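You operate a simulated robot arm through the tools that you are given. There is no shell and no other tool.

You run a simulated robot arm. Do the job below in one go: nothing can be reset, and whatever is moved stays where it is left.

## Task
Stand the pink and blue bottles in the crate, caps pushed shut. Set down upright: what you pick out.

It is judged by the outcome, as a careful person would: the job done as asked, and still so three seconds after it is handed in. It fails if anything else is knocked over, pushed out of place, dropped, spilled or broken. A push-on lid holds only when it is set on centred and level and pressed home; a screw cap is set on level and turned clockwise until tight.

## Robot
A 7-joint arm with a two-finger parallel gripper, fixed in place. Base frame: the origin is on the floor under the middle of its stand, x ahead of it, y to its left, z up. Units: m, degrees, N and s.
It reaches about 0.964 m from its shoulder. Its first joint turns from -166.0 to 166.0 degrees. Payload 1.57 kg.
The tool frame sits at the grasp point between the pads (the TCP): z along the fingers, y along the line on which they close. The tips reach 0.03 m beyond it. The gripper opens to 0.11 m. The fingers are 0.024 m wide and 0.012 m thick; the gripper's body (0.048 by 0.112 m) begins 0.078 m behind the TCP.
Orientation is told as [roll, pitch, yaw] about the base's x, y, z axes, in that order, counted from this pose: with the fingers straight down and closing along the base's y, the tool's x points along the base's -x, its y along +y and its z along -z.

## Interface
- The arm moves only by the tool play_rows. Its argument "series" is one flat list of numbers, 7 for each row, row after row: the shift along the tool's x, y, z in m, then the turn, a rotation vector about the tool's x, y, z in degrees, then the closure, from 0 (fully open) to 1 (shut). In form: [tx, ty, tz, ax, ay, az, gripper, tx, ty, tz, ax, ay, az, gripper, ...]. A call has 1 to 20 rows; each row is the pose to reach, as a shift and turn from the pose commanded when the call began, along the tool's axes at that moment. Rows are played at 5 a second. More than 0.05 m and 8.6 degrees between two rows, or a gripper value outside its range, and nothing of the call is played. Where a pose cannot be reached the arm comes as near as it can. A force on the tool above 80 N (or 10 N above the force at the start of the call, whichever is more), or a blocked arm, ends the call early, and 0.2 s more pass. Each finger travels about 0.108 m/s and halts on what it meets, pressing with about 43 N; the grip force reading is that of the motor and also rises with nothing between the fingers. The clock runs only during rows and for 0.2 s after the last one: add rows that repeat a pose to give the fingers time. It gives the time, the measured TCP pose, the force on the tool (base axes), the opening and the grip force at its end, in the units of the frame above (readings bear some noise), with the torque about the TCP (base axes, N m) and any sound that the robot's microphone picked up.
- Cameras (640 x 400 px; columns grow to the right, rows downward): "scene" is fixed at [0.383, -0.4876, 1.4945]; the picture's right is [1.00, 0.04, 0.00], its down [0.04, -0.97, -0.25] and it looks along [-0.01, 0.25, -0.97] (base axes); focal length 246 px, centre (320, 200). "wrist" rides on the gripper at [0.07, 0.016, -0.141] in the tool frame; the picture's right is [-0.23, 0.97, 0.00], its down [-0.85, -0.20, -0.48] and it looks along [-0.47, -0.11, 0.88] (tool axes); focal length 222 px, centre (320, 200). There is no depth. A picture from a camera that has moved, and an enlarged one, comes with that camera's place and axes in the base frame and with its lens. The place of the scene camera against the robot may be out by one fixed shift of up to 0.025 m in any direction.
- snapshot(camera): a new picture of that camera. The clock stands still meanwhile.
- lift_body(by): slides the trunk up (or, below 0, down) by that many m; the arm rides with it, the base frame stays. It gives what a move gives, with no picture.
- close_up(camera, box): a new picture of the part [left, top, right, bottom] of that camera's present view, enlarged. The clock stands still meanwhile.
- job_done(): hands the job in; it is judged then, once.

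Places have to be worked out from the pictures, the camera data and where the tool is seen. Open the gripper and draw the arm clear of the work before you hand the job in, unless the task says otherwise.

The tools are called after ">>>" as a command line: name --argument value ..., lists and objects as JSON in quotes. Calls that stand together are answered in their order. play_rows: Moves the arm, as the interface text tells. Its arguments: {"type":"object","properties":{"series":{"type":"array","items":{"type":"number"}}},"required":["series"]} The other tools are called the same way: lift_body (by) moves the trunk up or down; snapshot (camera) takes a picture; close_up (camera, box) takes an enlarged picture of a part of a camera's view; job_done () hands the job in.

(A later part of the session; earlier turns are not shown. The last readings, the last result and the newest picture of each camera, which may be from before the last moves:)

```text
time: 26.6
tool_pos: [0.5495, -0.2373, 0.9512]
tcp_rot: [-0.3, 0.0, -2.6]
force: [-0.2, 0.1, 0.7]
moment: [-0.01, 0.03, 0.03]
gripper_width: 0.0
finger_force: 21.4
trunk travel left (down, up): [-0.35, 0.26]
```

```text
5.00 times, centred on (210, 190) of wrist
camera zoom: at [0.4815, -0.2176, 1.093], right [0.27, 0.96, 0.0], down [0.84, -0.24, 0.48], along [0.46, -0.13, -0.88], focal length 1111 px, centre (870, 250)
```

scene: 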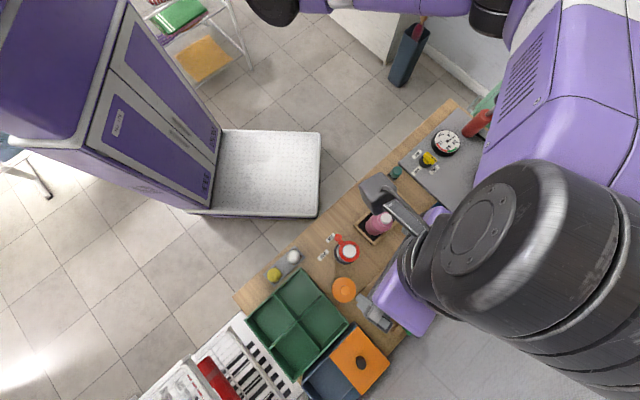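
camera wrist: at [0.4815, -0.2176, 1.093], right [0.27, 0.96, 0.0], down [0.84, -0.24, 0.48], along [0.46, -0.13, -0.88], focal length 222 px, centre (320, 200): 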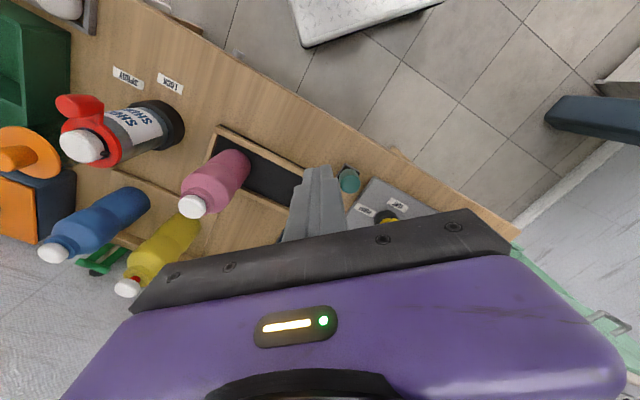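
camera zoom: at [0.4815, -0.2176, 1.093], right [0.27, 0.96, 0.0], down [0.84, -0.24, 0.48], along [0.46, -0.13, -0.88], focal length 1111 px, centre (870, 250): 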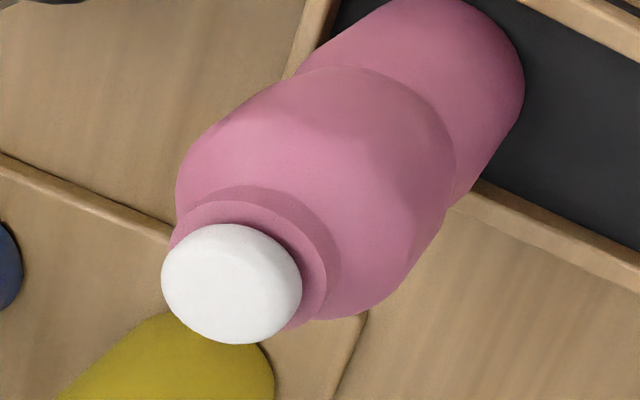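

Yellow's cap is clearly up (red stem, ~6 mm gap), while blue's sits down on its collar. I move further aside to see pink's cap at the same low angle.

>>> play_rows --series '[0.005, 0.0486, 0, 0, 0, 0, 1, 0.0106, 0.0972, 0, 0, 0, 0, 1, 0.0159, 0.1458, 0, 0, 0, 0, 1, 0.0212, 0.1942, 0, 0, 0, 0, 1, 0.0212, 0.1942, 0, 0, 0, 0, 1]'

>>> snapshot --camera "wrist"

>>> close_up --camera "wrist" --box '[20, 200, 120, 280]'

```text
time: 27.7
tool_pos: [0.5696, -0.1044, 0.9561]
tcp_rot: [0.5, -0.2, -14.2]
force: [0.0, 0.3, 0.3]
moment: [0.02, 0.02, 0.0]
gripper_width: 0.0
finger_force: 20.9
out of reach, approached as far as the arm can: row 2, 3, 4, 5
trunk travel left (down, up): [-0.35, 0.26]
stopped in row 5: the arm was blocked; the commanded pose is now the measured one
```

```text
taken
camera wrist: at [0.5075, -0.0721, 1.0973], right [0.46, 0.89, 0.01], down [0.78, -0.41, 0.48], along [0.43, -0.21, -0.88], focal length 222 px, centre (320, 200)
```

wrist: 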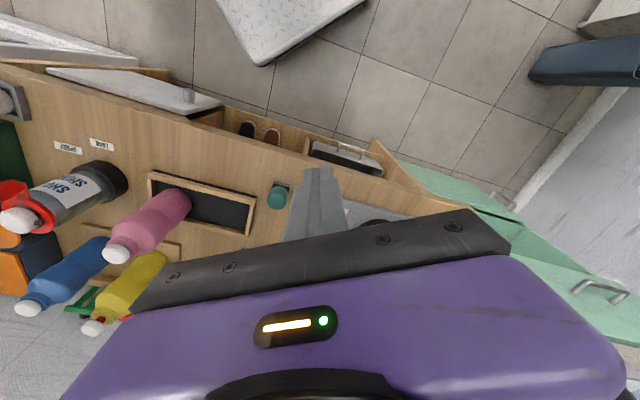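

```text
5.00 times, centred on (70, 240) of wrist
camera zoom: at [0.5075, -0.0721, 1.0973], right [0.46, 0.89, 0.01], down [0.78, -0.41, 0.48], along [0.43, -0.21, -0.88], focal length 1111 px, centre (1570, 0)
```

zoom: 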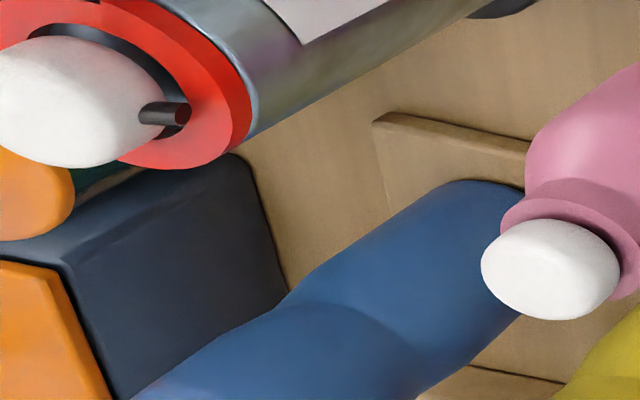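

The arm hit a joint limit but the view suffices. I enlarge all three caps.

>>> close_up --camera "wrist" --box '[85, 210, 165, 275]'

>>> close_up --camera "wrist" --box '[0, 270, 120, 350]'

```text
6.15 times, centred on (125, 242) of wrist
camera zoom: at [0.5075, -0.0721, 1.0973], right [0.46, 0.89, 0.01], down [0.78, -0.41, 0.48], along [0.43, -0.21, -0.88], focal length 1367 px, centre (1520, -62)
```

zoom: 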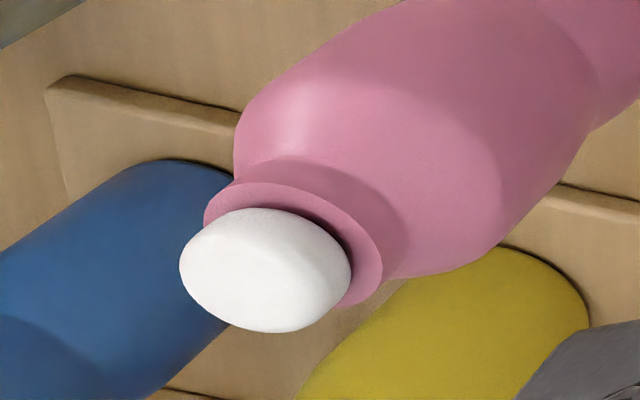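

```text
5.00 times, centred on (60, 310) of wrist
camera zoom: at [0.5075, -0.0721, 1.0973], right [0.46, 0.89, 0.01], down [0.78, -0.41, 0.48], along [0.43, -0.21, -0.88], focal length 1111 px, centre (1620, -350)
```

zoom: 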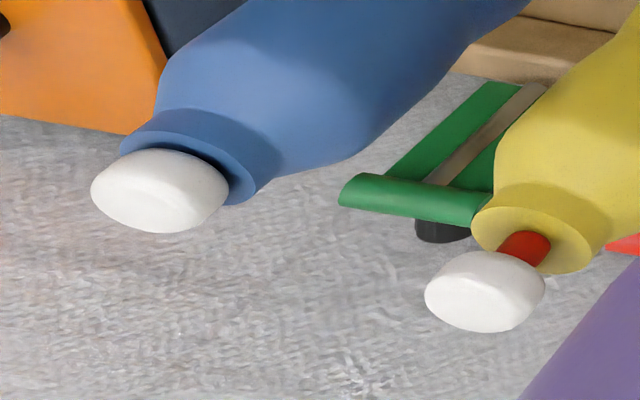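

Blue and pink caps are both fully down (no red), unlike yellow. Next I go back over the blue bottle at z=1.0, straighten to yaw −2.6°, and open the fingers.

>>> play_rows --series '[0, 0, -0.044, 0.1, 0, -1, 1, -0.0118, -0.0462, -0.044, 0.2, 0, -3, 1, -0.0237, -0.0923, -0.044, 0.3, 0.03, -5, 1, -0.0355, -0.1385, -0.044, 0.4, 0.05, -7, 1, -0.0473, -0.1847, -0.044, 0.5, 0.07, -9, 1, -0.0592, -0.2309, -0.044, 0.53, 0.07, -11.6, 1, -0.071, -0.277, -0.044, 0.53, 0.07, -11.6, 1, -0.0828, -0.3232, -0.044, 0.53, 0.07, -11.6, 1, -0.0946, -0.3694, -0.044, 0.53, 0.07, -11.6, 0.7, -0.1065, -0.4155, -0.044, 0.53, 0.07, -11.6, 0.4, -0.1183, -0.4617, -0.044, 0.53, 0.07, -11.6, 0, -0.1183, -0.4617, -0.044, 0.53, 0.07, -11.6, 0, -0.1183, -0.4617, -0.044, 0.53, 0.07, -11.6, 0]'

>>> snapshot --camera "wrist"

>>> close_up --camera "wrist" --box '[240, 90, 400, 220]'

```text
time: 30.5
tool_pos: [0.5737, -0.5815, 0.9956]
tcp_rot: [-0.3, 0.0, -2.5]
force: [0.1, 0.4, 0.2]
moment: [-0.02, 0.02, 0.0]
gripper_width: 0.1102
finger_force: 0.1
trunk travel left (down, up): [-0.35, 0.26]
```

```text
taken
camera wrist: at [0.5059, -0.5609, 1.137], right [0.27, 0.96, 0.0], down [0.85, -0.24, 0.48], along [0.46, -0.13, -0.88], focal length 222 px, centre (320, 200)
```

wrist: 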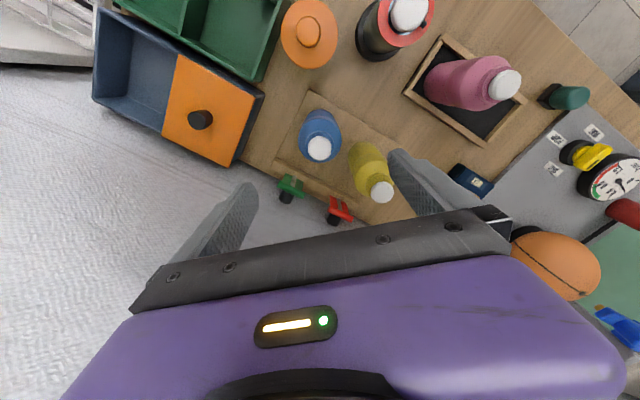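

```text
3.08 times, centred on (320, 155) of wrist
camera zoom: at [0.5059, -0.5609, 1.137], right [0.27, 0.96, 0.0], down [0.85, -0.24, 0.48], along [0.46, -0.13, -0.88], focal length 684 px, centre (320, 338)
```

zoom: 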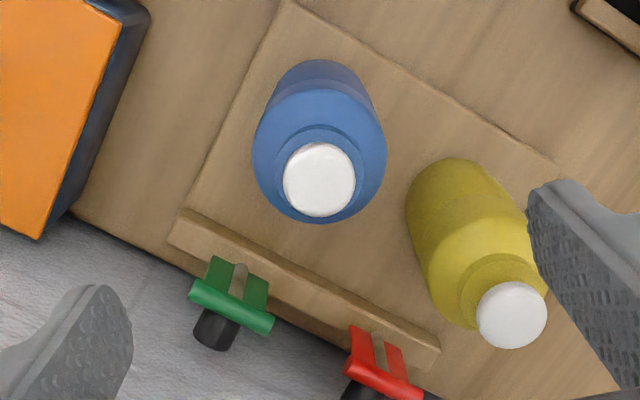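

Blue bottle axis is within ~1 mm of the tool axis; the open fingers clear yellow by ~2.5 cm. I descend around the blue bottle.

>>> play_rows --series '[0, 0.001, 0.03, -0.15, 0, 0, 0, 0, 0.001, 0.06, -0.3, 0, 0, 0, 0, 0.001, 0.085, -0.3, 0, 0, 0, 0, 0.001, 0.1, -0.3, 0, 0, 0, 0, 0.001, 0.1, -0.3, 0, 0, 0]'

>>> snapshot --camera "wrist"

```text
time: 31.7
tool_pos: [0.5745, -0.5786, 0.8966]
tcp_rot: [0.0, 0.1, -2.5]
force: [-0.1, 0.8, -0.9]
moment: [0.02, 0.0, 0.01]
gripper_width: 0.1098
finger_force: 0.1
trunk travel left (down, up): [-0.35, 0.26]
```

```text
taken
camera wrist: at [0.5062, -0.5587, 1.0376], right [0.27, 0.96, 0.0], down [0.85, -0.24, 0.48], along [0.46, -0.13, -0.88], focal length 222 px, centre (320, 200)
```

wrist: 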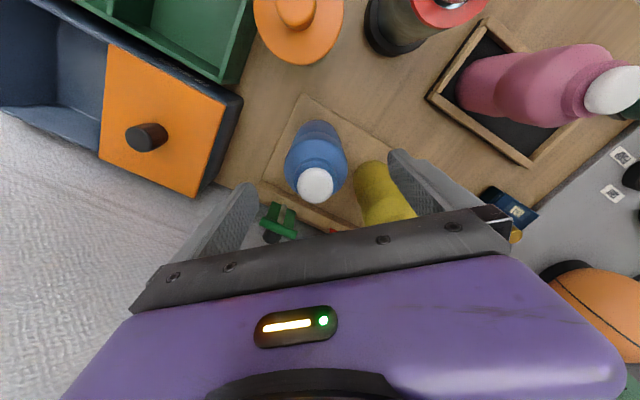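

The bottle is ~3 mm off in tool −y; I correct while going down to z≈0.84 around the upper bulge.

>>> play_rows --series '[0.0025, -0.0035, 0.01, 0, 0, 0, 0, 0.0025, -0.0035, 0.03, 0, 0, 0, 0, 0.0025, -0.0035, 0.045, 0, 0, 0, 0, 0.0025, -0.0035, 0.0566, 0, 0, 0, 0, 0.0025, -0.0035, 0.0566, 0, 0, 0, 0]'

>>> snapshot --camera "wrist"

```text
time: 32.9
tool_pos: [0.5719, -0.5842, 0.8408]
tcp_rot: [0.1, 0.0, -2.5]
force: [-0.3, -0.6, -0.5]
moment: [-0.02, 0.03, 0.01]
gripper_width: 0.11
finger_force: 0.1
trunk travel left (down, up): [-0.35, 0.26]
```

```text
taken
camera wrist: at [0.5037, -0.564, 0.9809], right [0.27, 0.96, 0.0], down [0.85, -0.24, 0.48], along [0.46, -0.13, -0.88], focal length 222 px, centre (320, 200)
```

wrist: 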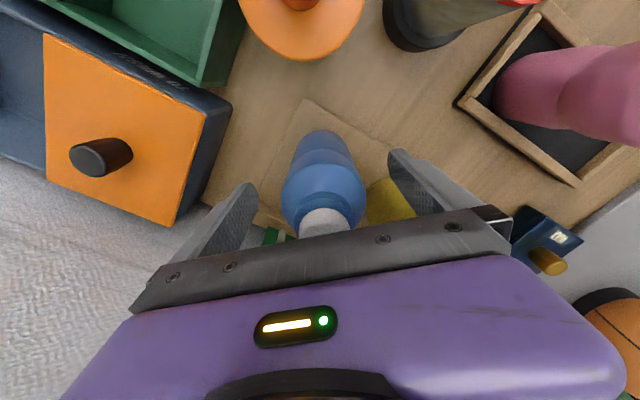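

Bottle sits between the pads. I close the gripper on it.

>>> play_rows --series '[0, 0, 0, 0, 0, 0, 0.3, 0, 0, 0, 0, 0, 0, 0.45, 0, 0, 0, 0, 0, 0, 0.6, 0, 0, 0, 0, 0, 0, 0.8, 0, 0, 0, 0, 0, 0, 0.8]'

>>> close_up --camera "wrist" --box '[220, 90, 420, 260]'

```text
time: 34.1
tool_pos: [0.5734, -0.5832, 0.8408]
tcp_rot: [0.0, 0.0, -2.6]
force: [0.3, -0.2, 1.6]
moment: [-0.13, -0.13, 0.01]
gripper_width: 0.0547
finger_force: 42.7
trunk travel left (down, up): [-0.35, 0.26]
```

```text
2.35 times, centred on (320, 175) of wrist
camera zoom: at [0.5038, -0.5641, 0.9814], right [0.27, 0.96, 0.0], down [0.85, -0.24, 0.48], along [0.46, -0.13, -0.88], focal length 523 px, centre (320, 259)
```

zoom: 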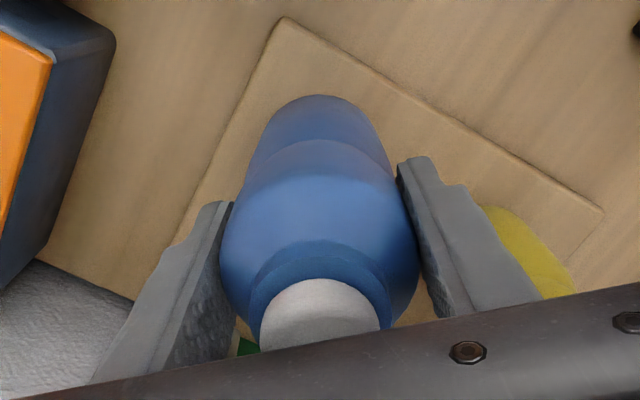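

Gripped at 54.7 mm with ~43 N. I lift slowly and check the hold.

>>> play_rows --series '[0, 0, -0.01, 0, 0, 0, 0.8, 0, 0, -0.025, 0, 0, 0, 0.8, 0, 0, -0.045, 0, 0, 0, 0.8, 0, 0, -0.065, 0, 0, 0, 0.8, 0, 0, -0.065, 0, 0, 0, 0.8]'

>>> snapshot --camera "wrist"

```text
time: 35.3
tool_pos: [0.5724, -0.5831, 0.9055]
tcp_rot: [0.2, -0.1, -2.5]
force: [0.0, 0.0, -4.6]
moment: [0.05, 0.0, 0.01]
gripper_width: 0.0548
finger_force: 43.4
trunk travel left (down, up): [-0.35, 0.26]
```

```text
taken
camera wrist: at [0.5029, -0.5638, 1.047], right [0.27, 0.96, 0.0], down [0.85, -0.24, 0.48], along [0.46, -0.13, -0.88], focal length 222 px, centre (320, 200)
```

wrist: 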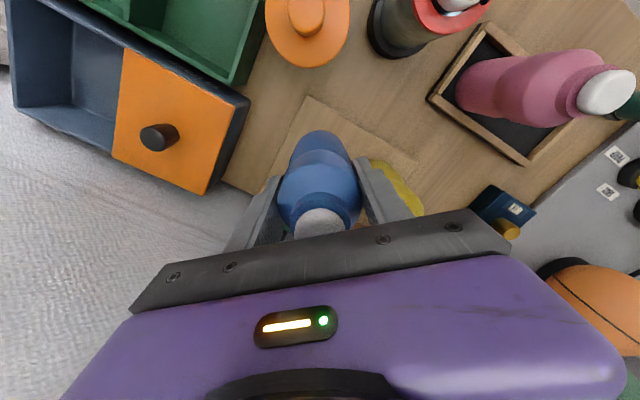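

Blue is firmly held (≈4.6 N). I lift it well above everything and carry it over toward the crate's near-right compartment.

>>> play_rows --series '[0, 0, -0.04, 0, 0, 0, 0.8, 0, 0, -0.08, 0, 0, 0, 0.8, 0, 0, -0.125, 0, 0, 0, 0.8, 0.03, 0, -0.125, 0, 0, 0, 0.8, 0.065, 0, -0.125, 0, 0, 0, 0.8, 0.1, 0, -0.125, 0, 0, 0, 0.8, 0.14, 0, -0.125, 0, 0, 0, 0.8, 0.18, 0, -0.125, 0, 0, 0, 0.8, 0.205, -0.0008, -0.125, 0, 0, 0, 0.8, 0.2172, -0.0008, -0.125, 0, 0, 0, 0.8, 0.2172, -0.0008, -0.125, 0, 0, 0, 0.8]'

>>> snapshot --camera "wrist"

>>> snapshot --camera "scene"

```text
time: 37.7
tool_pos: [0.352, -0.5762, 1.0288]
tcp_rot: [0.1, 0.0, -2.6]
force: [-0.4, -0.2, -3.8]
moment: [0.0, -0.04, 0.0]
gripper_width: 0.0546
finger_force: 42.7
trunk travel left (down, up): [-0.35, 0.26]
```

```text
taken
camera wrist: at [0.2855, -0.556, 1.1702], right [0.27, 0.96, 0.0], down [0.85, -0.24, 0.48], along [0.46, -0.13, -0.88], focal length 222 px, centre (320, 200)
```

wrist: 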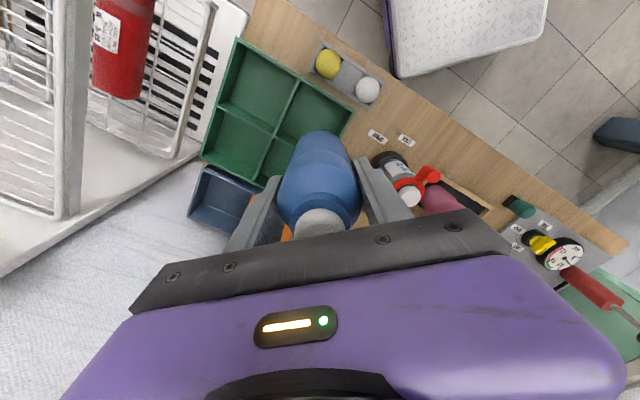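

```text
taken
```

scene: 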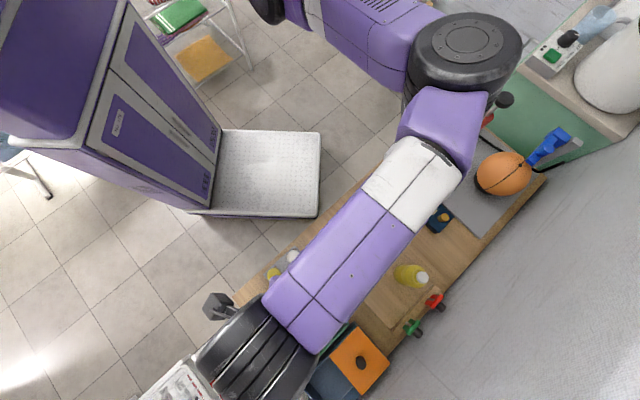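

I enlarge the crate in the wrist view to fix the compartment positions.

>>> close_up --camera "wrist" --box '[190, 30, 390, 200]'

```text
2.35 times, centred on (290, 115) of wrist
camera zoom: at [0.2855, -0.556, 1.1702], right [0.27, 0.96, 0.0], down [0.85, -0.24, 0.48], along [0.46, -0.13, -0.88], focal length 523 px, centre (391, 400)
```

zoom: 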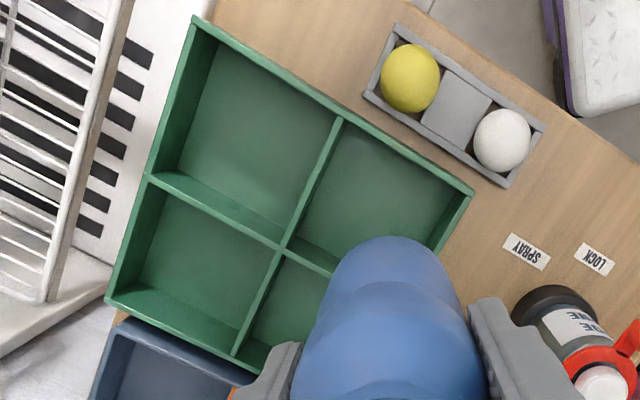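

Using the labels and corners seen in several views, the crate is a 0.2 m square centred near (0.345,−0.654), rim ≈0.787, table ≈0.736; the near-right compartment centre is ≈(0.344,−0.584). I shift over it and lower until the bottle base is just above the rim.

>>> play_rows --series '[0.0046, -0.0045, 0, 0, 0, 0, 0.8, 0.0091, -0.0089, 0.01, 0, 0, 0, 0.8, 0.0091, -0.0089, 0.05, 0, 0, 0, 0.8, 0.0091, -0.0089, 0.09, 0, 0, 0, 0.8, 0.0091, -0.0089, 0.115, 0, 0, 0, 0.8, 0.0091, -0.0089, 0.115, 0, 0, 0, 0.8]'

>>> snapshot --camera "wrist"

>>> close_up --camera "wrist" --box '[200, 20, 440, 200]'

```text
time: 39.1
tool_pos: [0.3419, -0.5844, 0.9135]
tcp_rot: [0.0, 0.0, -2.6]
force: [0.4, -0.9, -4.7]
moment: [-0.03, 0.02, -0.01]
gripper_width: 0.0545
finger_force: 43.2
trunk travel left (down, up): [-0.35, 0.26]
```

```text
taken
camera wrist: at [0.2736, -0.5654, 1.0551], right [0.27, 0.96, 0.0], down [0.85, -0.24, 0.48], along [0.46, -0.13, -0.88], focal length 222 px, centre (320, 200)
```

wrist: 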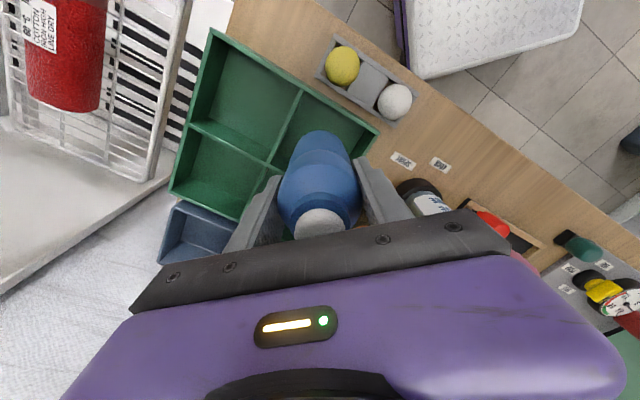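

```text
2.22 times, centred on (320, 110) of wrist
camera zoom: at [0.2736, -0.5654, 1.0551], right [0.27, 0.96, 0.0], down [0.85, -0.24, 0.48], along [0.46, -0.13, -0.88], focal length 494 px, centre (320, 400)
```

zoom: 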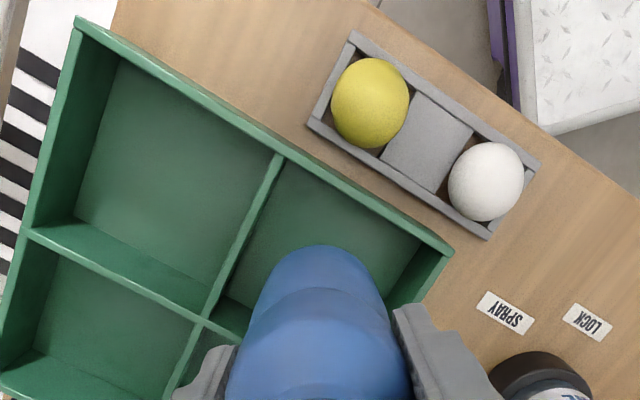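

Compartment centre confirmed at ≈(0.346,−0.583); the bottle is aligned. I lower it into the compartment, slowing near the floor.

>>> play_rows --series '[-0.002, 0, 0.02, 0, 0, 0, 0.8, -0.002, 0, 0.04, 0, 0, 0, 0.8, -0.002, 0, 0.055, 0, 0, 0, 0.8, -0.002, 0, 0.06, 0, 0, 0, 0.8, -0.002, 0, 0.064, 0, 0, 0, 0.8, -0.002, 0, 0.067, 0, 0, 0, 0.8]'

```text
time: 40.5
tool_pos: [0.3482, -0.5837, 0.8491]
tcp_rot: [0.1, 0.0, -2.5]
force: [-0.2, 0.8, -3.5]
moment: [-0.03, 0.0, 0.0]
gripper_width: 0.0545
finger_force: 43.3
trunk travel left (down, up): [-0.35, 0.26]
```

>>> play_rows --series '[0, 0, 0.003, 0, 0, 0, 0.8, 0, 0, 0.006, 0, 0, 0, 0.8, 0, 0, 0.009, 0, 0, 0, 0.8]'

```text
time: 41.3
tool_pos: [0.3464, -0.5833, 0.8397]
tcp_rot: [0.2, 0.0, -2.4]
force: [-0.4, 1.0, -3.9]
moment: [0.03, 0.01, 0.02]
gripper_width: 0.0546
finger_force: 42.5
trunk travel left (down, up): [-0.35, 0.26]
```

Still carrying the full weight at z≈0.840. I continue in 2 mm steps.

>>> play_rows --series '[0, 0, 0.002, 0, 0, 0, 0.8, 0, 0, 0.004, 0, 0, 0, 0.8, 0, 0, 0.006, 0, 0, 0, 0.8]'

```text
time: 42.1
tool_pos: [0.3468, -0.5842, 0.8372]
tcp_rot: [-0.1, 0.0, -2.4]
force: [-1.2, 9.0, 24.3]
moment: [0.41, -0.11, 0.1]
gripper_width: 0.0548
finger_force: 42.8
trunk travel left (down, up): [-0.35, 0.26]
```

Bottle has touched the crate floor. I relax the pressure by 3 mm, then open the fingers.

>>> play_rows --series '[0, 0, -0.003, 0, 0, 0, 0.8, 0, 0, -0.0035, 0, 0, 0, 0.8]'

```text
time: 42.7
tool_pos: [0.3468, -0.5834, 0.8367]
tcp_rot: [0.1, -0.1, -2.5]
force: [-1.7, -0.1, 3.1]
moment: [-0.25, 0.12, -0.08]
gripper_width: 0.0549
finger_force: 42.7
trunk travel left (down, up): [-0.35, 0.26]
```

Force is nearly nil (3 N), so I open the fingers moderately and then rise.

>>> play_rows --series '[0, 0, 0, 0, 0, 0, 0.48, 0, 0, 0, 0, 0, 0, 0.4, 0, 0, 0, 0, 0, 0, 0.25, 0, 0, 0, 0, 0, 0, 0.2, 0, 0, 0, 0, 0, 0, 0.2]'

>>> close_up --camera "wrist" --box '[220, 90, 420, 260]'

```text
time: 43.9
tool_pos: [0.3463, -0.5836, 0.8377]
tcp_rot: [0.1, 0.0, -2.4]
force: [-0.9, -0.3, -0.4]
moment: [0.0, 0.0, 0.01]
gripper_width: 0.088
finger_force: 0.1
trunk travel left (down, up): [-0.35, 0.26]
```

```text
2.35 times, centred on (320, 175) of wrist
camera zoom: at [0.2783, -0.5641, 0.9785], right [0.27, 0.96, 0.0], down [0.85, -0.24, 0.48], along [0.46, -0.13, -0.88], focal length 523 px, centre (320, 259)
```

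zoom: 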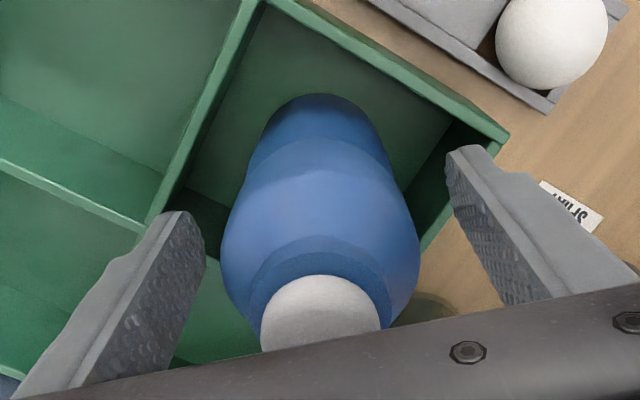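

The blue bottle stands upright in the near-right compartment and is free of the fingers. I rise straight up.

>>> play_rows --series '[0, 0, -0.015, 0, 0, 0, 0.2, 0, 0, -0.05, 0, 0, 0, 0.2, 0, 0, -0.1, 0, 0, 0, 0.1, 0, 0, -0.15, 0, 0, 0, 0, 0, 0, -0.19, 0, 0, 0, 0, 0, 0, -0.19, 0, 0, 0, 0]'

>>> snapshot --camera "wrist"

```text
time: 45.3
tool_pos: [0.3466, -0.5848, 1.0264]
tcp_rot: [0.1, 0.1, -2.6]
force: [-0.8, 0.5, -0.3]
moment: [-0.01, 0.01, 0.03]
gripper_width: 0.1099
finger_force: 0.1
trunk travel left (down, up): [-0.35, 0.26]
```

```text
taken
camera wrist: at [0.2782, -0.5647, 1.1677], right [0.27, 0.96, 0.0], down [0.85, -0.24, 0.48], along [0.46, -0.13, -0.88], focal length 222 px, centre (320, 200)
```

wrist: 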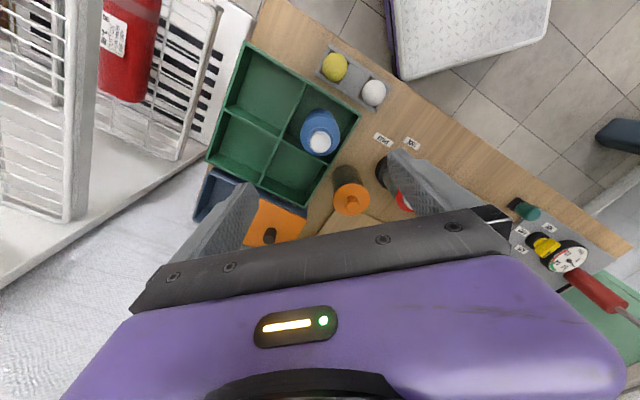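

Blue stands in the crate. Now I go back over the pink bottle with open fingers.

>>> play_rows --series '[-0.0293, 0.03, 0, 0, 0, 0, 0, -0.0586, 0.0601, 0, 0, 0, 0, 0, -0.0879, 0.0901, 0, 0, 0, 0, 0, -0.1172, 0.1202, 0, 0, 0, 0, 0, -0.1465, 0.1502, 0, 0, 0, 0, 0, -0.1758, 0.1803, 0, 0, 0, 0, 0, -0.2051, 0.2103, 0, 0, 0, 0, 0, -0.2051, 0.2103, 0, 0, 0, 0, 0]'

>>> snapshot --camera "wrist"

>>> close_up --camera "wrist" --box '[240, 90, 400, 220]'

```text
time: 47.1
tool_pos: [0.5599, -0.3843, 1.0268]
tcp_rot: [0.1, 0.0, -2.6]
force: [-0.4, 0.0, -0.6]
moment: [0.03, 0.0, 0.01]
gripper_width: 0.1099
finger_force: 0.0
trunk travel left (down, up): [-0.35, 0.26]
```

```text
taken
camera wrist: at [0.4913, -0.3638, 1.1681], right [0.27, 0.96, 0.0], down [0.85, -0.24, 0.48], along [0.46, -0.13, -0.88], focal length 222 px, centre (320, 200)
```

wrist: 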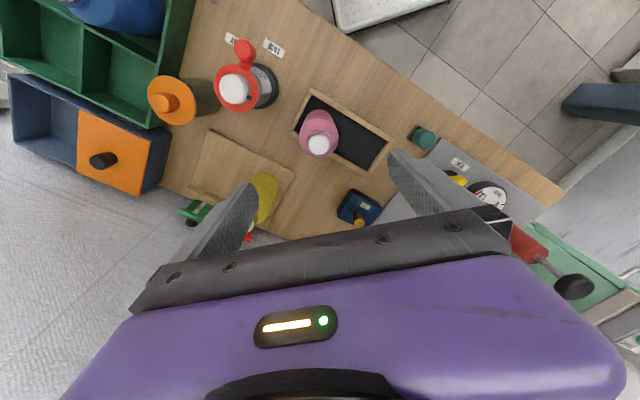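

```text
3.08 times, centred on (320, 155) of wrist
camera zoom: at [0.4913, -0.3638, 1.1681], right [0.27, 0.96, 0.0], down [0.85, -0.24, 0.48], along [0.46, -0.13, -0.88], focal length 684 px, centre (320, 338)
```

zoom: 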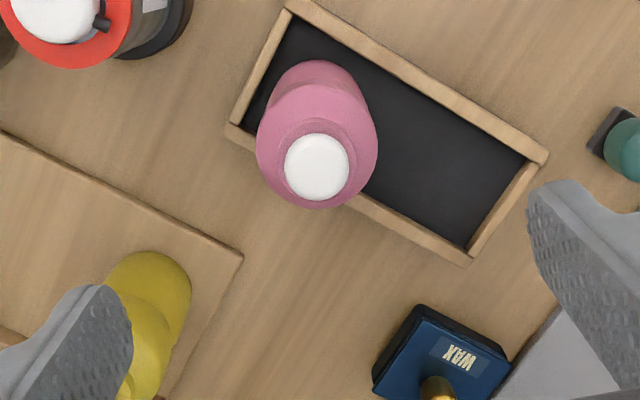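

Pink is within 2 mm of the axis. I descend to just above, then re-check centring.

>>> play_rows --series '[-0.001, -0.0008, 0.04, 0, 0, 0, 0, -0.001, -0.0008, 0.08, 0, 0, 0, 0, -0.001, -0.0008, 0.11, 0, 0, 0, 0, -0.001, -0.0008, 0.127, 0, 0, 0, 0, -0.001, -0.0008, 0.127, 0, 0, 0, 0]'

>>> close_up --camera "wrist" --box '[220, 90, 420, 260]'

```text
time: 48.3
tool_pos: [0.5616, -0.3845, 0.9006]
tcp_rot: [0.1, 0.0, -2.5]
force: [-0.6, 0.7, 0.5]
moment: [0.0, 0.01, 0.0]
gripper_width: 0.1101
finger_force: 0.0
trunk travel left (down, up): [-0.35, 0.26]
```

```text
2.35 times, centred on (320, 175) of wrist
camera zoom: at [0.4936, -0.3642, 1.0414], right [0.27, 0.96, 0.0], down [0.85, -0.24, 0.48], along [0.46, -0.13, -0.88], focal length 523 px, centre (320, 259)
```

zoom: 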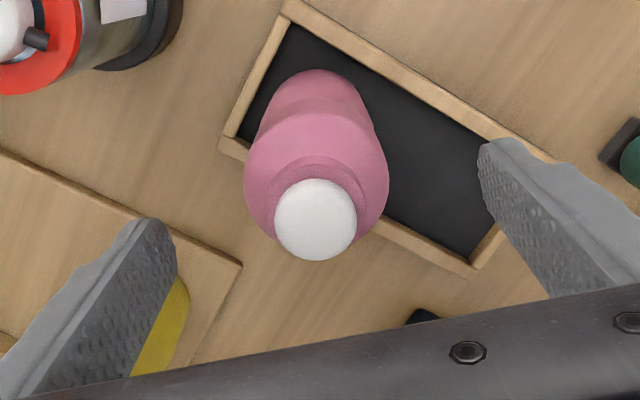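

Nearly centred; small correction and down to grasp height z≈0.84, then close.

>>> play_rows --series '[0.002, -0.001, 0.015, 0, 0, 0, 0, 0.002, -0.001, 0.035, 0, 0, 0, 0, 0.002, -0.001, 0.05, 0, 0, 0, 0, 0.002, -0.001, 0.0606, 0, 0, 0, 0, 0.002, -0.001, 0.0606, 0, 0, 0, 0]'

>>> close_up --camera "wrist" --box '[220, 90, 420, 260]'

```text
time: 49.5
tool_pos: [0.5598, -0.3835, 0.8406]
tcp_rot: [0.1, 0.0, -2.5]
force: [0.1, -0.4, -1.2]
moment: [0.01, -0.02, -0.02]
gripper_width: 0.1101
finger_force: 0.0
trunk travel left (down, up): [-0.35, 0.26]
```

```text
2.35 times, centred on (320, 175) of wrist
camera zoom: at [0.4911, -0.364, 0.9813], right [0.27, 0.96, 0.0], down [0.85, -0.24, 0.48], along [0.46, -0.13, -0.88], focal length 523 px, centre (320, 259)
```

zoom: 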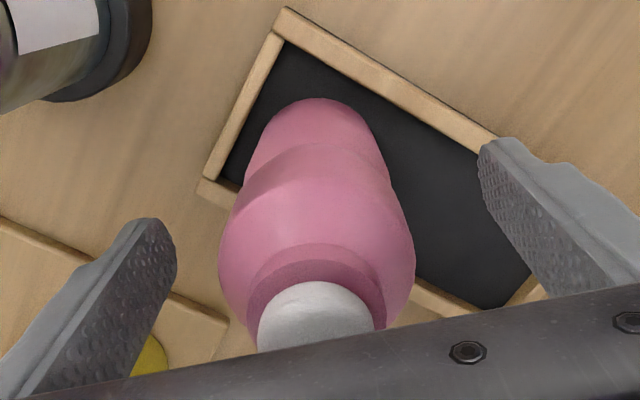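

Pink is between the pads. I close the gripper.

>>> play_rows --series '[0, 0, 0, 0, 0, 0, 0.3, 0, 0, 0, 0, 0, 0, 0.45, 0, 0, 0, 0, 0, 0, 0.6, 0, 0, 0, 0, 0, 0, 0.8, 0, 0, 0, 0, 0, 0, 0.8]'

>>> close_up --camera "wrist" --box '[220, 90, 420, 260]'

```text
time: 50.7
tool_pos: [0.5597, -0.3836, 0.8409]
tcp_rot: [0.1, 0.0, -2.5]
force: [-0.2, -3.3, 5.6]
moment: [-0.54, 0.04, -0.01]
gripper_width: 0.0551
finger_force: 43.2
trunk travel left (down, up): [-0.35, 0.26]
```

```text
2.35 times, centred on (320, 175) of wrist
camera zoom: at [0.4909, -0.3642, 0.9818], right [0.27, 0.96, 0.0], down [0.85, -0.24, 0.48], along [0.46, -0.13, -0.88], focal length 523 px, centre (320, 259)
```

zoom: 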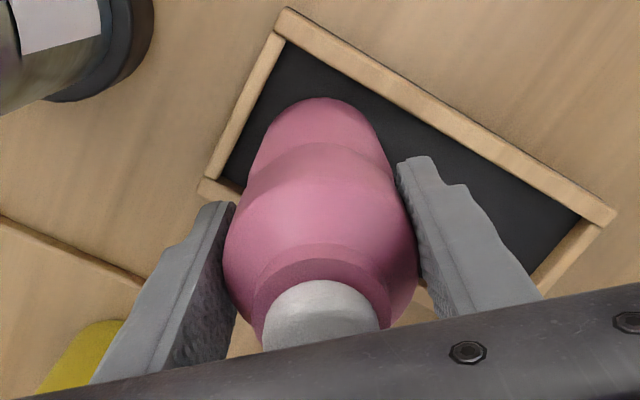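

Gripped at 55 mm. I lift slowly straight up.

>>> play_rows --series '[0, 0, -0.006, 0, 0, 0, 0.8, 0, 0, -0.015, 0, 0, 0, 0.8, 0, 0, -0.03, 0, 0, 0, 0.8, 0, 0, -0.05, 0, 0, 0, 0.8, 0, 0, -0.05, 0, 0, 0, 0.8]'

>>> snapshot --camera "wrist"

```text
time: 51.9
tool_pos: [0.5589, -0.3854, 0.8912]
tcp_rot: [0.1, 0.0, -2.4]
force: [0.6, -0.2, -4.2]
moment: [-0.01, -0.02, 0.01]
gripper_width: 0.0552
finger_force: 42.7
trunk travel left (down, up): [-0.35, 0.26]
```

```text
taken
camera wrist: at [0.4908, -0.366, 1.032], right [0.27, 0.96, 0.0], down [0.85, -0.24, 0.48], along [0.46, -0.13, -0.88], focal length 222 px, centre (320, 200)
```

wrist: 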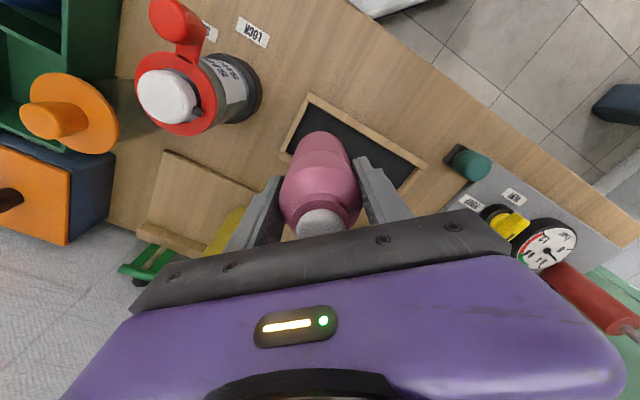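

Pink is held and clear. I raise it to z≈1.04 and carry it along the bench front so it doesn't pass low over other items.

>>> play_rows --series '[0, 0, -0.045, 0, 0, 0, 0.8, 0, 0, -0.09, 0, 0, 0, 0.8, 0, 0, -0.135, 0, 0, 0, 0.8, 0, 0, -0.15, 0, 0, 0, 0.8, 0.025, -0.005, -0.15, 0, 0, 0, 0.8, 0.065, -0.012, -0.15, 0, 0, 0, 0.8, 0.105, -0.019, -0.15, 0, 0, 0, 0.8, 0.145, -0.026, -0.15, 0, 0, 0, 0.8, 0.185, -0.033, -0.15, 0, 0, 0, 0.8, 0.225, -0.04, -0.15, 0, 0, 0, 0.8, 0.25, -0.045, -0.15, 0, 0, 0, 0.8, 0.2584, -0.0468, -0.15, 0, 0, 0, 0.8, 0.2584, -0.0468, -0.15, 0, 0, 0, 0.8]'

>>> snapshot --camera "wrist"

```text
time: 54.7
tool_pos: [0.2984, -0.4196, 1.04]
tcp_rot: [0.1, 0.0, -2.5]
force: [0.8, 0.3, -4.5]
moment: [0.0, 0.0, 0.02]
gripper_width: 0.055
finger_force: 43.0
trunk travel left (down, up): [-0.35, 0.26]
```

```text
taken
camera wrist: at [0.2305, -0.4003, 1.1807], right [0.27, 0.96, 0.0], down [0.85, -0.24, 0.48], along [0.46, -0.13, -0.88], focal length 222 px, centre (320, 200)
```

wrist: 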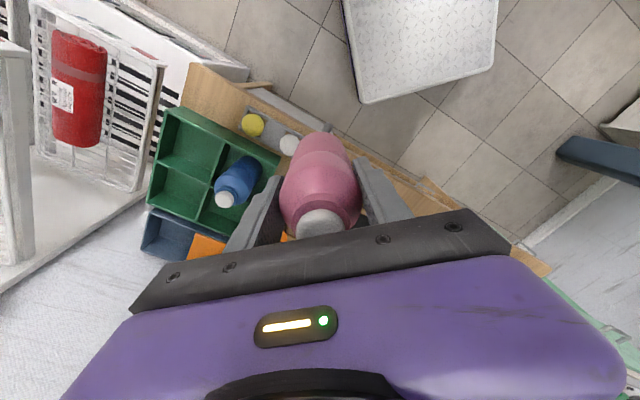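

I carry it across to above the near-left compartment (≈(0.275,−0.654)).

>>> play_rows --series '[0.002, -0.039, 0, 0, 0, 0, 0.8, 0.004, -0.078, 0, 0, 0, 0, 0.8, 0.006, -0.117, 0, 0, 0, 0, 0.8, 0.008, -0.156, 0, 0, 0, 0, 0.8, 0.01, -0.196, 0, 0, 0, 0, 0.8, 0.012, -0.225, 0, 0, 0, 0, 0.8, 0.012, -0.2349, 0, 0, 0, 0, 0.8, 0.012, -0.2349, 0, 0, 0, 0, 0.8]'

>>> snapshot --camera "wrist"

>>> close_up --camera "wrist" --box '[220, 40, 460, 200]'

```text
time: 56.5
tool_pos: [0.2767, -0.6533, 1.0393]
tcp_rot: [0.2, 0.0, -2.5]
force: [0.2, -0.3, -3.3]
moment: [-0.05, 0.0, -0.02]
gripper_width: 0.055
finger_force: 43.2
trunk travel left (down, up): [-0.35, 0.26]
```

```text
taken
camera wrist: at [0.2087, -0.6348, 1.1803], right [0.27, 0.96, 0.0], down [0.85, -0.24, 0.48], along [0.46, -0.13, -0.88], focal length 222 px, centre (320, 200)
```

wrist: 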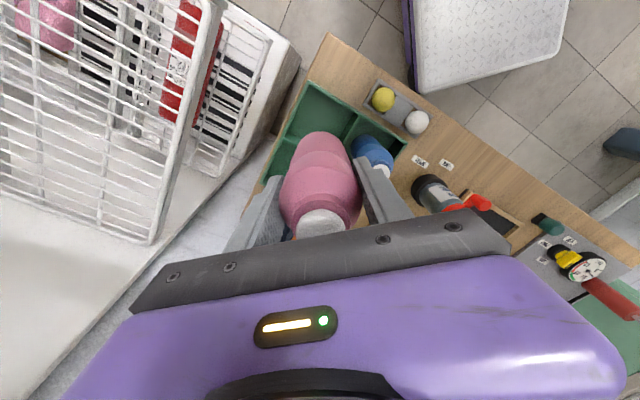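

```text
2.50 times, centred on (340, 120) of wrist
camera zoom: at [0.2087, -0.6348, 1.1803], right [0.27, 0.96, 0.0], down [0.85, -0.24, 0.48], along [0.46, -0.13, -0.88], focal length 555 px, centre (270, 400)
```

zoom: 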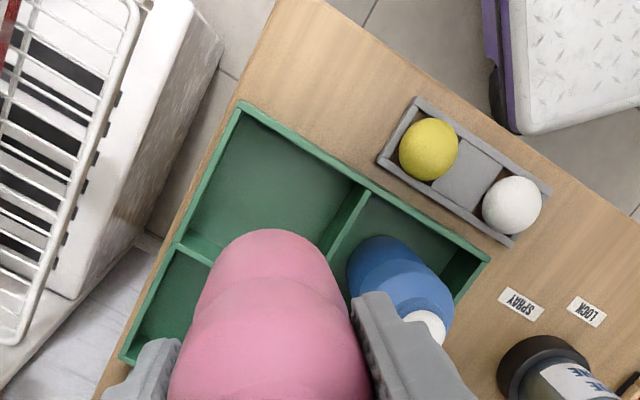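

Position over the near-left compartment is right (centre ≈(0.276,−0.653)), and the basket at the left is ~0.1 m clear of the hand. I lower the pink bottle.

>>> play_rows --series '[0, 0, 0.04, 0, 0, 0, 0.8, 0, 0, 0.08, 0, 0, 0, 0.8, 0, 0, 0.11, 0, 0, 0, 0.8, 0, 0, 0.125, 0, 0, 0, 0.8, 0, 0, 0.125, 0, 0, 0, 0.8]'

>>> close_up --camera "wrist" --box '[200, 40, 440, 200]'

```text
time: 57.7
tool_pos: [0.2754, -0.655, 0.9118]
tcp_rot: [0.1, 0.0, -2.5]
force: [0.6, 0.5, -5.0]
moment: [-0.03, -0.01, 0.0]
gripper_width: 0.0548
finger_force: 43.0
trunk travel left (down, up): [-0.35, 0.26]
```

```text
2.50 times, centred on (320, 120) of wrist
camera zoom: at [0.2075, -0.6346, 1.0542], right [0.27, 0.96, 0.0], down [0.85, -0.24, 0.48], along [0.46, -0.13, -0.88], focal length 555 px, centre (320, 400)
```

zoom: 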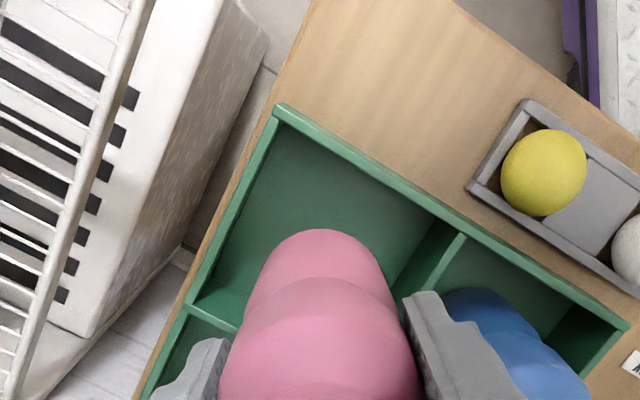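

Aligned in the compartment, with the finger clear of blue. I lower further, slowing near the floor.

>>> play_rows --series '[0, 0, 0.02, 0, 0, 0, 0.8, 0, 0, 0.04, 0, 0, 0, 0.8, 0, 0, 0.055, 0, 0, 0, 0.8, 0, 0, 0.062, 0, 0, 0, 0.8, 0, 0, 0.067, 0, 0, 0, 0.8]'

```text
time: 58.9
tool_pos: [0.2762, -0.6533, 0.8461]
tcp_rot: [0.1, 0.1, -2.5]
force: [-1.0, -0.2, -3.8]
moment: [0.0, 0.01, 0.01]
gripper_width: 0.055
finger_force: 42.7
trunk travel left (down, up): [-0.35, 0.26]
```

>>> play_rows --series '[0, 0, 0.002, 0, 0, 0, 0.8, 0, 0, 0.004, 0, 0, 0, 0.8, 0, 0, 0.006, 0, 0, 0, 0.8]'

```text
time: 59.7
tool_pos: [0.2764, -0.654, 0.8412]
tcp_rot: [0.3, -0.1, -2.5]
force: [-0.2, 0.5, -4.9]
moment: [0.06, -0.01, 0.0]
gripper_width: 0.0548
finger_force: 43.0
trunk travel left (down, up): [-0.35, 0.26]
```

Still hanging free at z≈0.841; on in 1.5 mm steps.

>>> play_rows --series '[0, 0, 0.0015, 0, 0, 0, 0.8, 0, 0, 0.003, 0, 0, 0, 0.8]'

```text
time: 60.3
tool_pos: [0.2762, -0.6549, 0.8383]
tcp_rot: [0.1, -0.1, -2.4]
force: [1.8, 2.4, 6.7]
moment: [0.0, -0.09, 0.0]
gripper_width: 0.0546
finger_force: 42.9
trunk travel left (down, up): [-0.35, 0.26]
```

The bottle has touched down (lightly pressed). I relax 1 mm and open the fingers.

>>> play_rows --series '[0, 0, -0.001, 0, 0, 0, 0.8, 0, 0, -0.001, 0, 0, 0, 0.48, 0, 0, -0.001, 0, 0, 0, 0.4, 0, 0, -0.001, 0, 0, 0, 0.3, 0, 0, -0.001, 0, 0, 0, 0.25, 0, 0, -0.001, 0, 0, 0, 0.25]'

>>> close_up --camera "wrist" --box '[220, 90, 420, 260]'

```text
time: 61.7
tool_pos: [0.2757, -0.6532, 0.8385]
tcp_rot: [0.2, -0.1, -2.5]
force: [-0.2, 0.3, -0.2]
moment: [0.0, 0.0, 0.01]
gripper_width: 0.0827
finger_force: 0.1
trunk travel left (down, up): [-0.35, 0.26]
```

```text
2.35 times, centred on (320, 175) of wrist
camera zoom: at [0.2082, -0.6342, 0.9798], right [0.27, 0.96, 0.0], down [0.85, -0.24, 0.48], along [0.46, -0.13, -0.88], focal length 523 px, centre (320, 259)
```

zoom: 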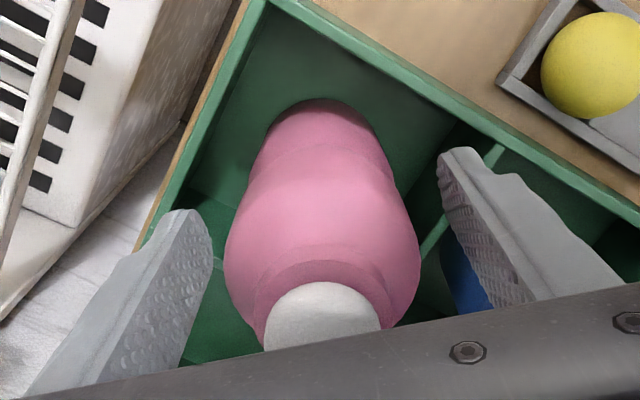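

Pink stands free and upright. I rise straight up.

>>> play_rows --series '[0, 0, -0.015, 0, 0, 0, 0.25, 0, 0, -0.05, 0, 0, 0, 0.25, 0, 0, -0.1, 0, 0, 0, 0.2, 0, 0, -0.15, 0, 0, 0, 0.1, 0, 0, -0.2, 0, 0, 0, 0, 0, 0, -0.2, 0, 0, 0, 0]'

>>> snapshot --camera "wrist"

>>> close_up --camera "wrist" --box '[230, 60, 450, 210]'

```text
time: 63.1
tool_pos: [0.2795, -0.6535, 1.0396]
tcp_rot: [0.2, 0.1, -2.5]
force: [-0.2, -0.6, 0.3]
moment: [-0.02, 0.0, 0.01]
gripper_width: 0.1101
finger_force: 0.2
trunk travel left (down, up): [-0.35, 0.26]
```

```text
taken
camera wrist: at [0.211, -0.634, 1.1808], right [0.27, 0.96, 0.0], down [0.85, -0.24, 0.48], along [0.46, -0.13, -0.88], focal length 222 px, centre (320, 200)
```

wrist: 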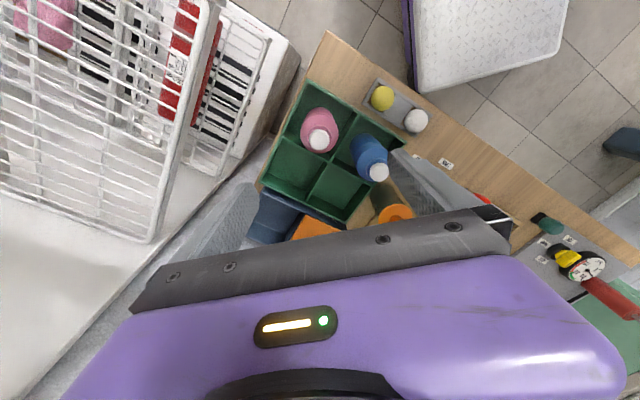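

```text
2.67 times, centred on (340, 135) of wrist
camera zoom: at [0.211, -0.634, 1.1808], right [0.27, 0.96, 0.0], down [0.85, -0.24, 0.48], along [0.46, -0.13, -0.88], focal length 592 px, centre (267, 373)
```

zoom: 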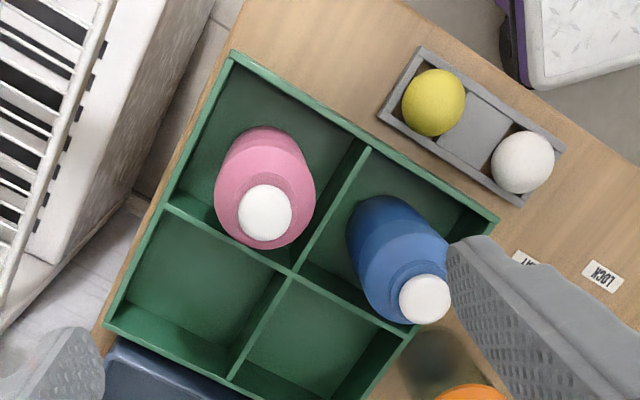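

Both bottles stand in the crate. I draw back to the front of the bench to view both caps from the side and confirm they are shut.

>>> play_rows --series '[-0.001, 0.043, 0, 0, 0, 0, 0, -0.002, 0.086, 0, 0, 0, 0, 0, -0.003, 0.129, 0, 0, 0, 0, 0.3, -0.004, 0.172, 0, 0, 0, 0, 0.6, -0.005, 0.215, 0, 0, 0, 0, 0.9, -0.006, 0.258, 0, 0, 0, 0, 1, -0.0064, 0.3006, 0, 0, 0, 0, 1, -0.0064, 0.3006, 0.04, 0, 0, 0, 1, -0.0064, 0.3006, 0.08, 0, 0, 0, 1, -0.0064, 0.3006, 0.08, 0, 0, 0, 1]'

>>> snapshot --camera "wrist"

>>> snapshot --camera "scene"

```text
time: 65.3
tool_pos: [0.2961, -0.3545, 0.9586]
tcp_rot: [0.1, -0.1, -2.6]
force: [-0.4, -0.5, 0.6]
moment: [-0.02, 0.0, 0.05]
gripper_width: 0.0003
finger_force: 21.5
trunk travel left (down, up): [-0.35, 0.26]
```

```text
taken
camera wrist: at [0.2284, -0.3349, 1.1003], right [0.27, 0.96, 0.0], down [0.85, -0.24, 0.48], along [0.46, -0.13, -0.88], focal length 222 px, centre (320, 200)
```

wrist: 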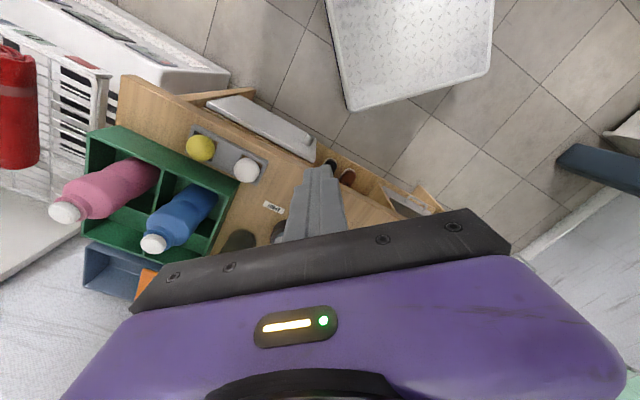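

```text
taken
```

scene: 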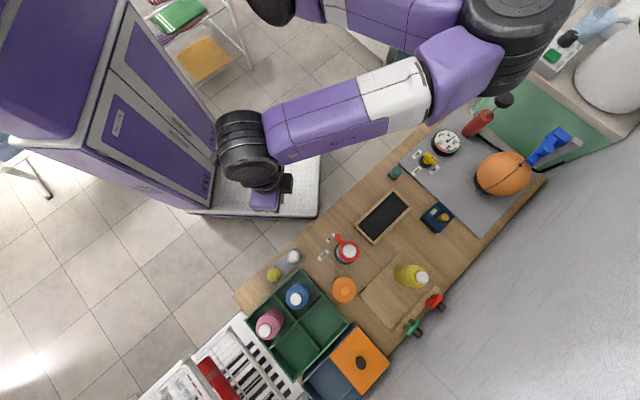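

The scene is tidy with nothing disturbed. I enlarge the caps of both bottles.

>>> close_up --camera "wrist" --box '[30, 170, 130, 240]'

>>> close_up --camera "wrist" --box '[120, 200, 220, 270]'

>>> close_up --camera "scene" --box '[230, 220, 460, 370]'

```text
5.71 times, centred on (80, 205) of wrist
camera zoom: at [0.2284, -0.3349, 1.1003], right [0.27, 0.96, 0.0], down [0.85, -0.24, 0.48], along [0.46, -0.13, -0.88], focal length 1269 px, centre (1691, 171)
```

zoom: 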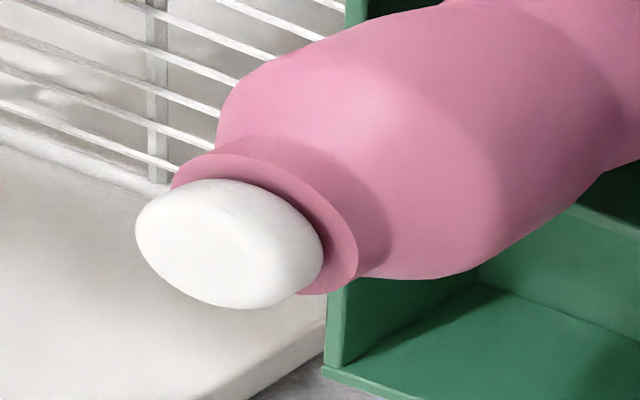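

```text
5.71 times, centred on (170, 235) of wrist
camera zoom: at [0.2284, -0.3349, 1.1003], right [0.27, 0.96, 0.0], down [0.85, -0.24, 0.48], along [0.46, -0.13, -0.88], focal length 1269 px, centre (1177, 0)
```

zoom: 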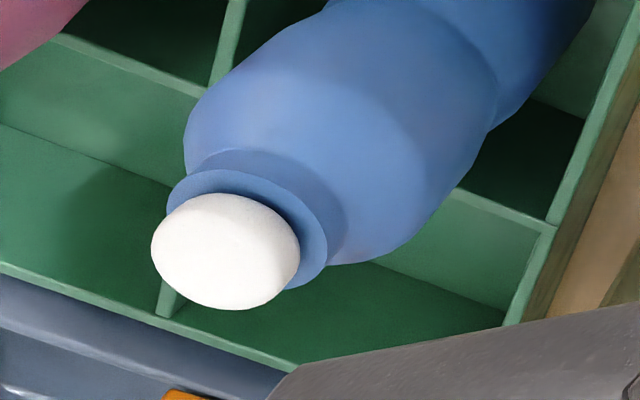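

```text
2.67 times, centred on (345, 295) of scene
camera zoom: at [0.383, -0.4876, 1.4945], right [1.0, 0.04, 0.0], down [0.04, -0.97, -0.25], along [-0.01, 0.25, -0.97], focal length 655 px, centre (253, -53)
```

zoom: 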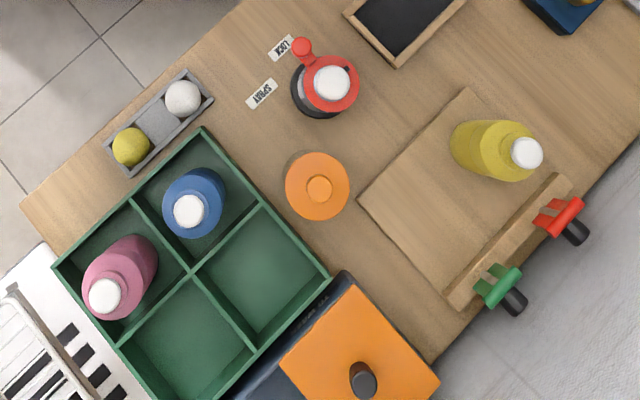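

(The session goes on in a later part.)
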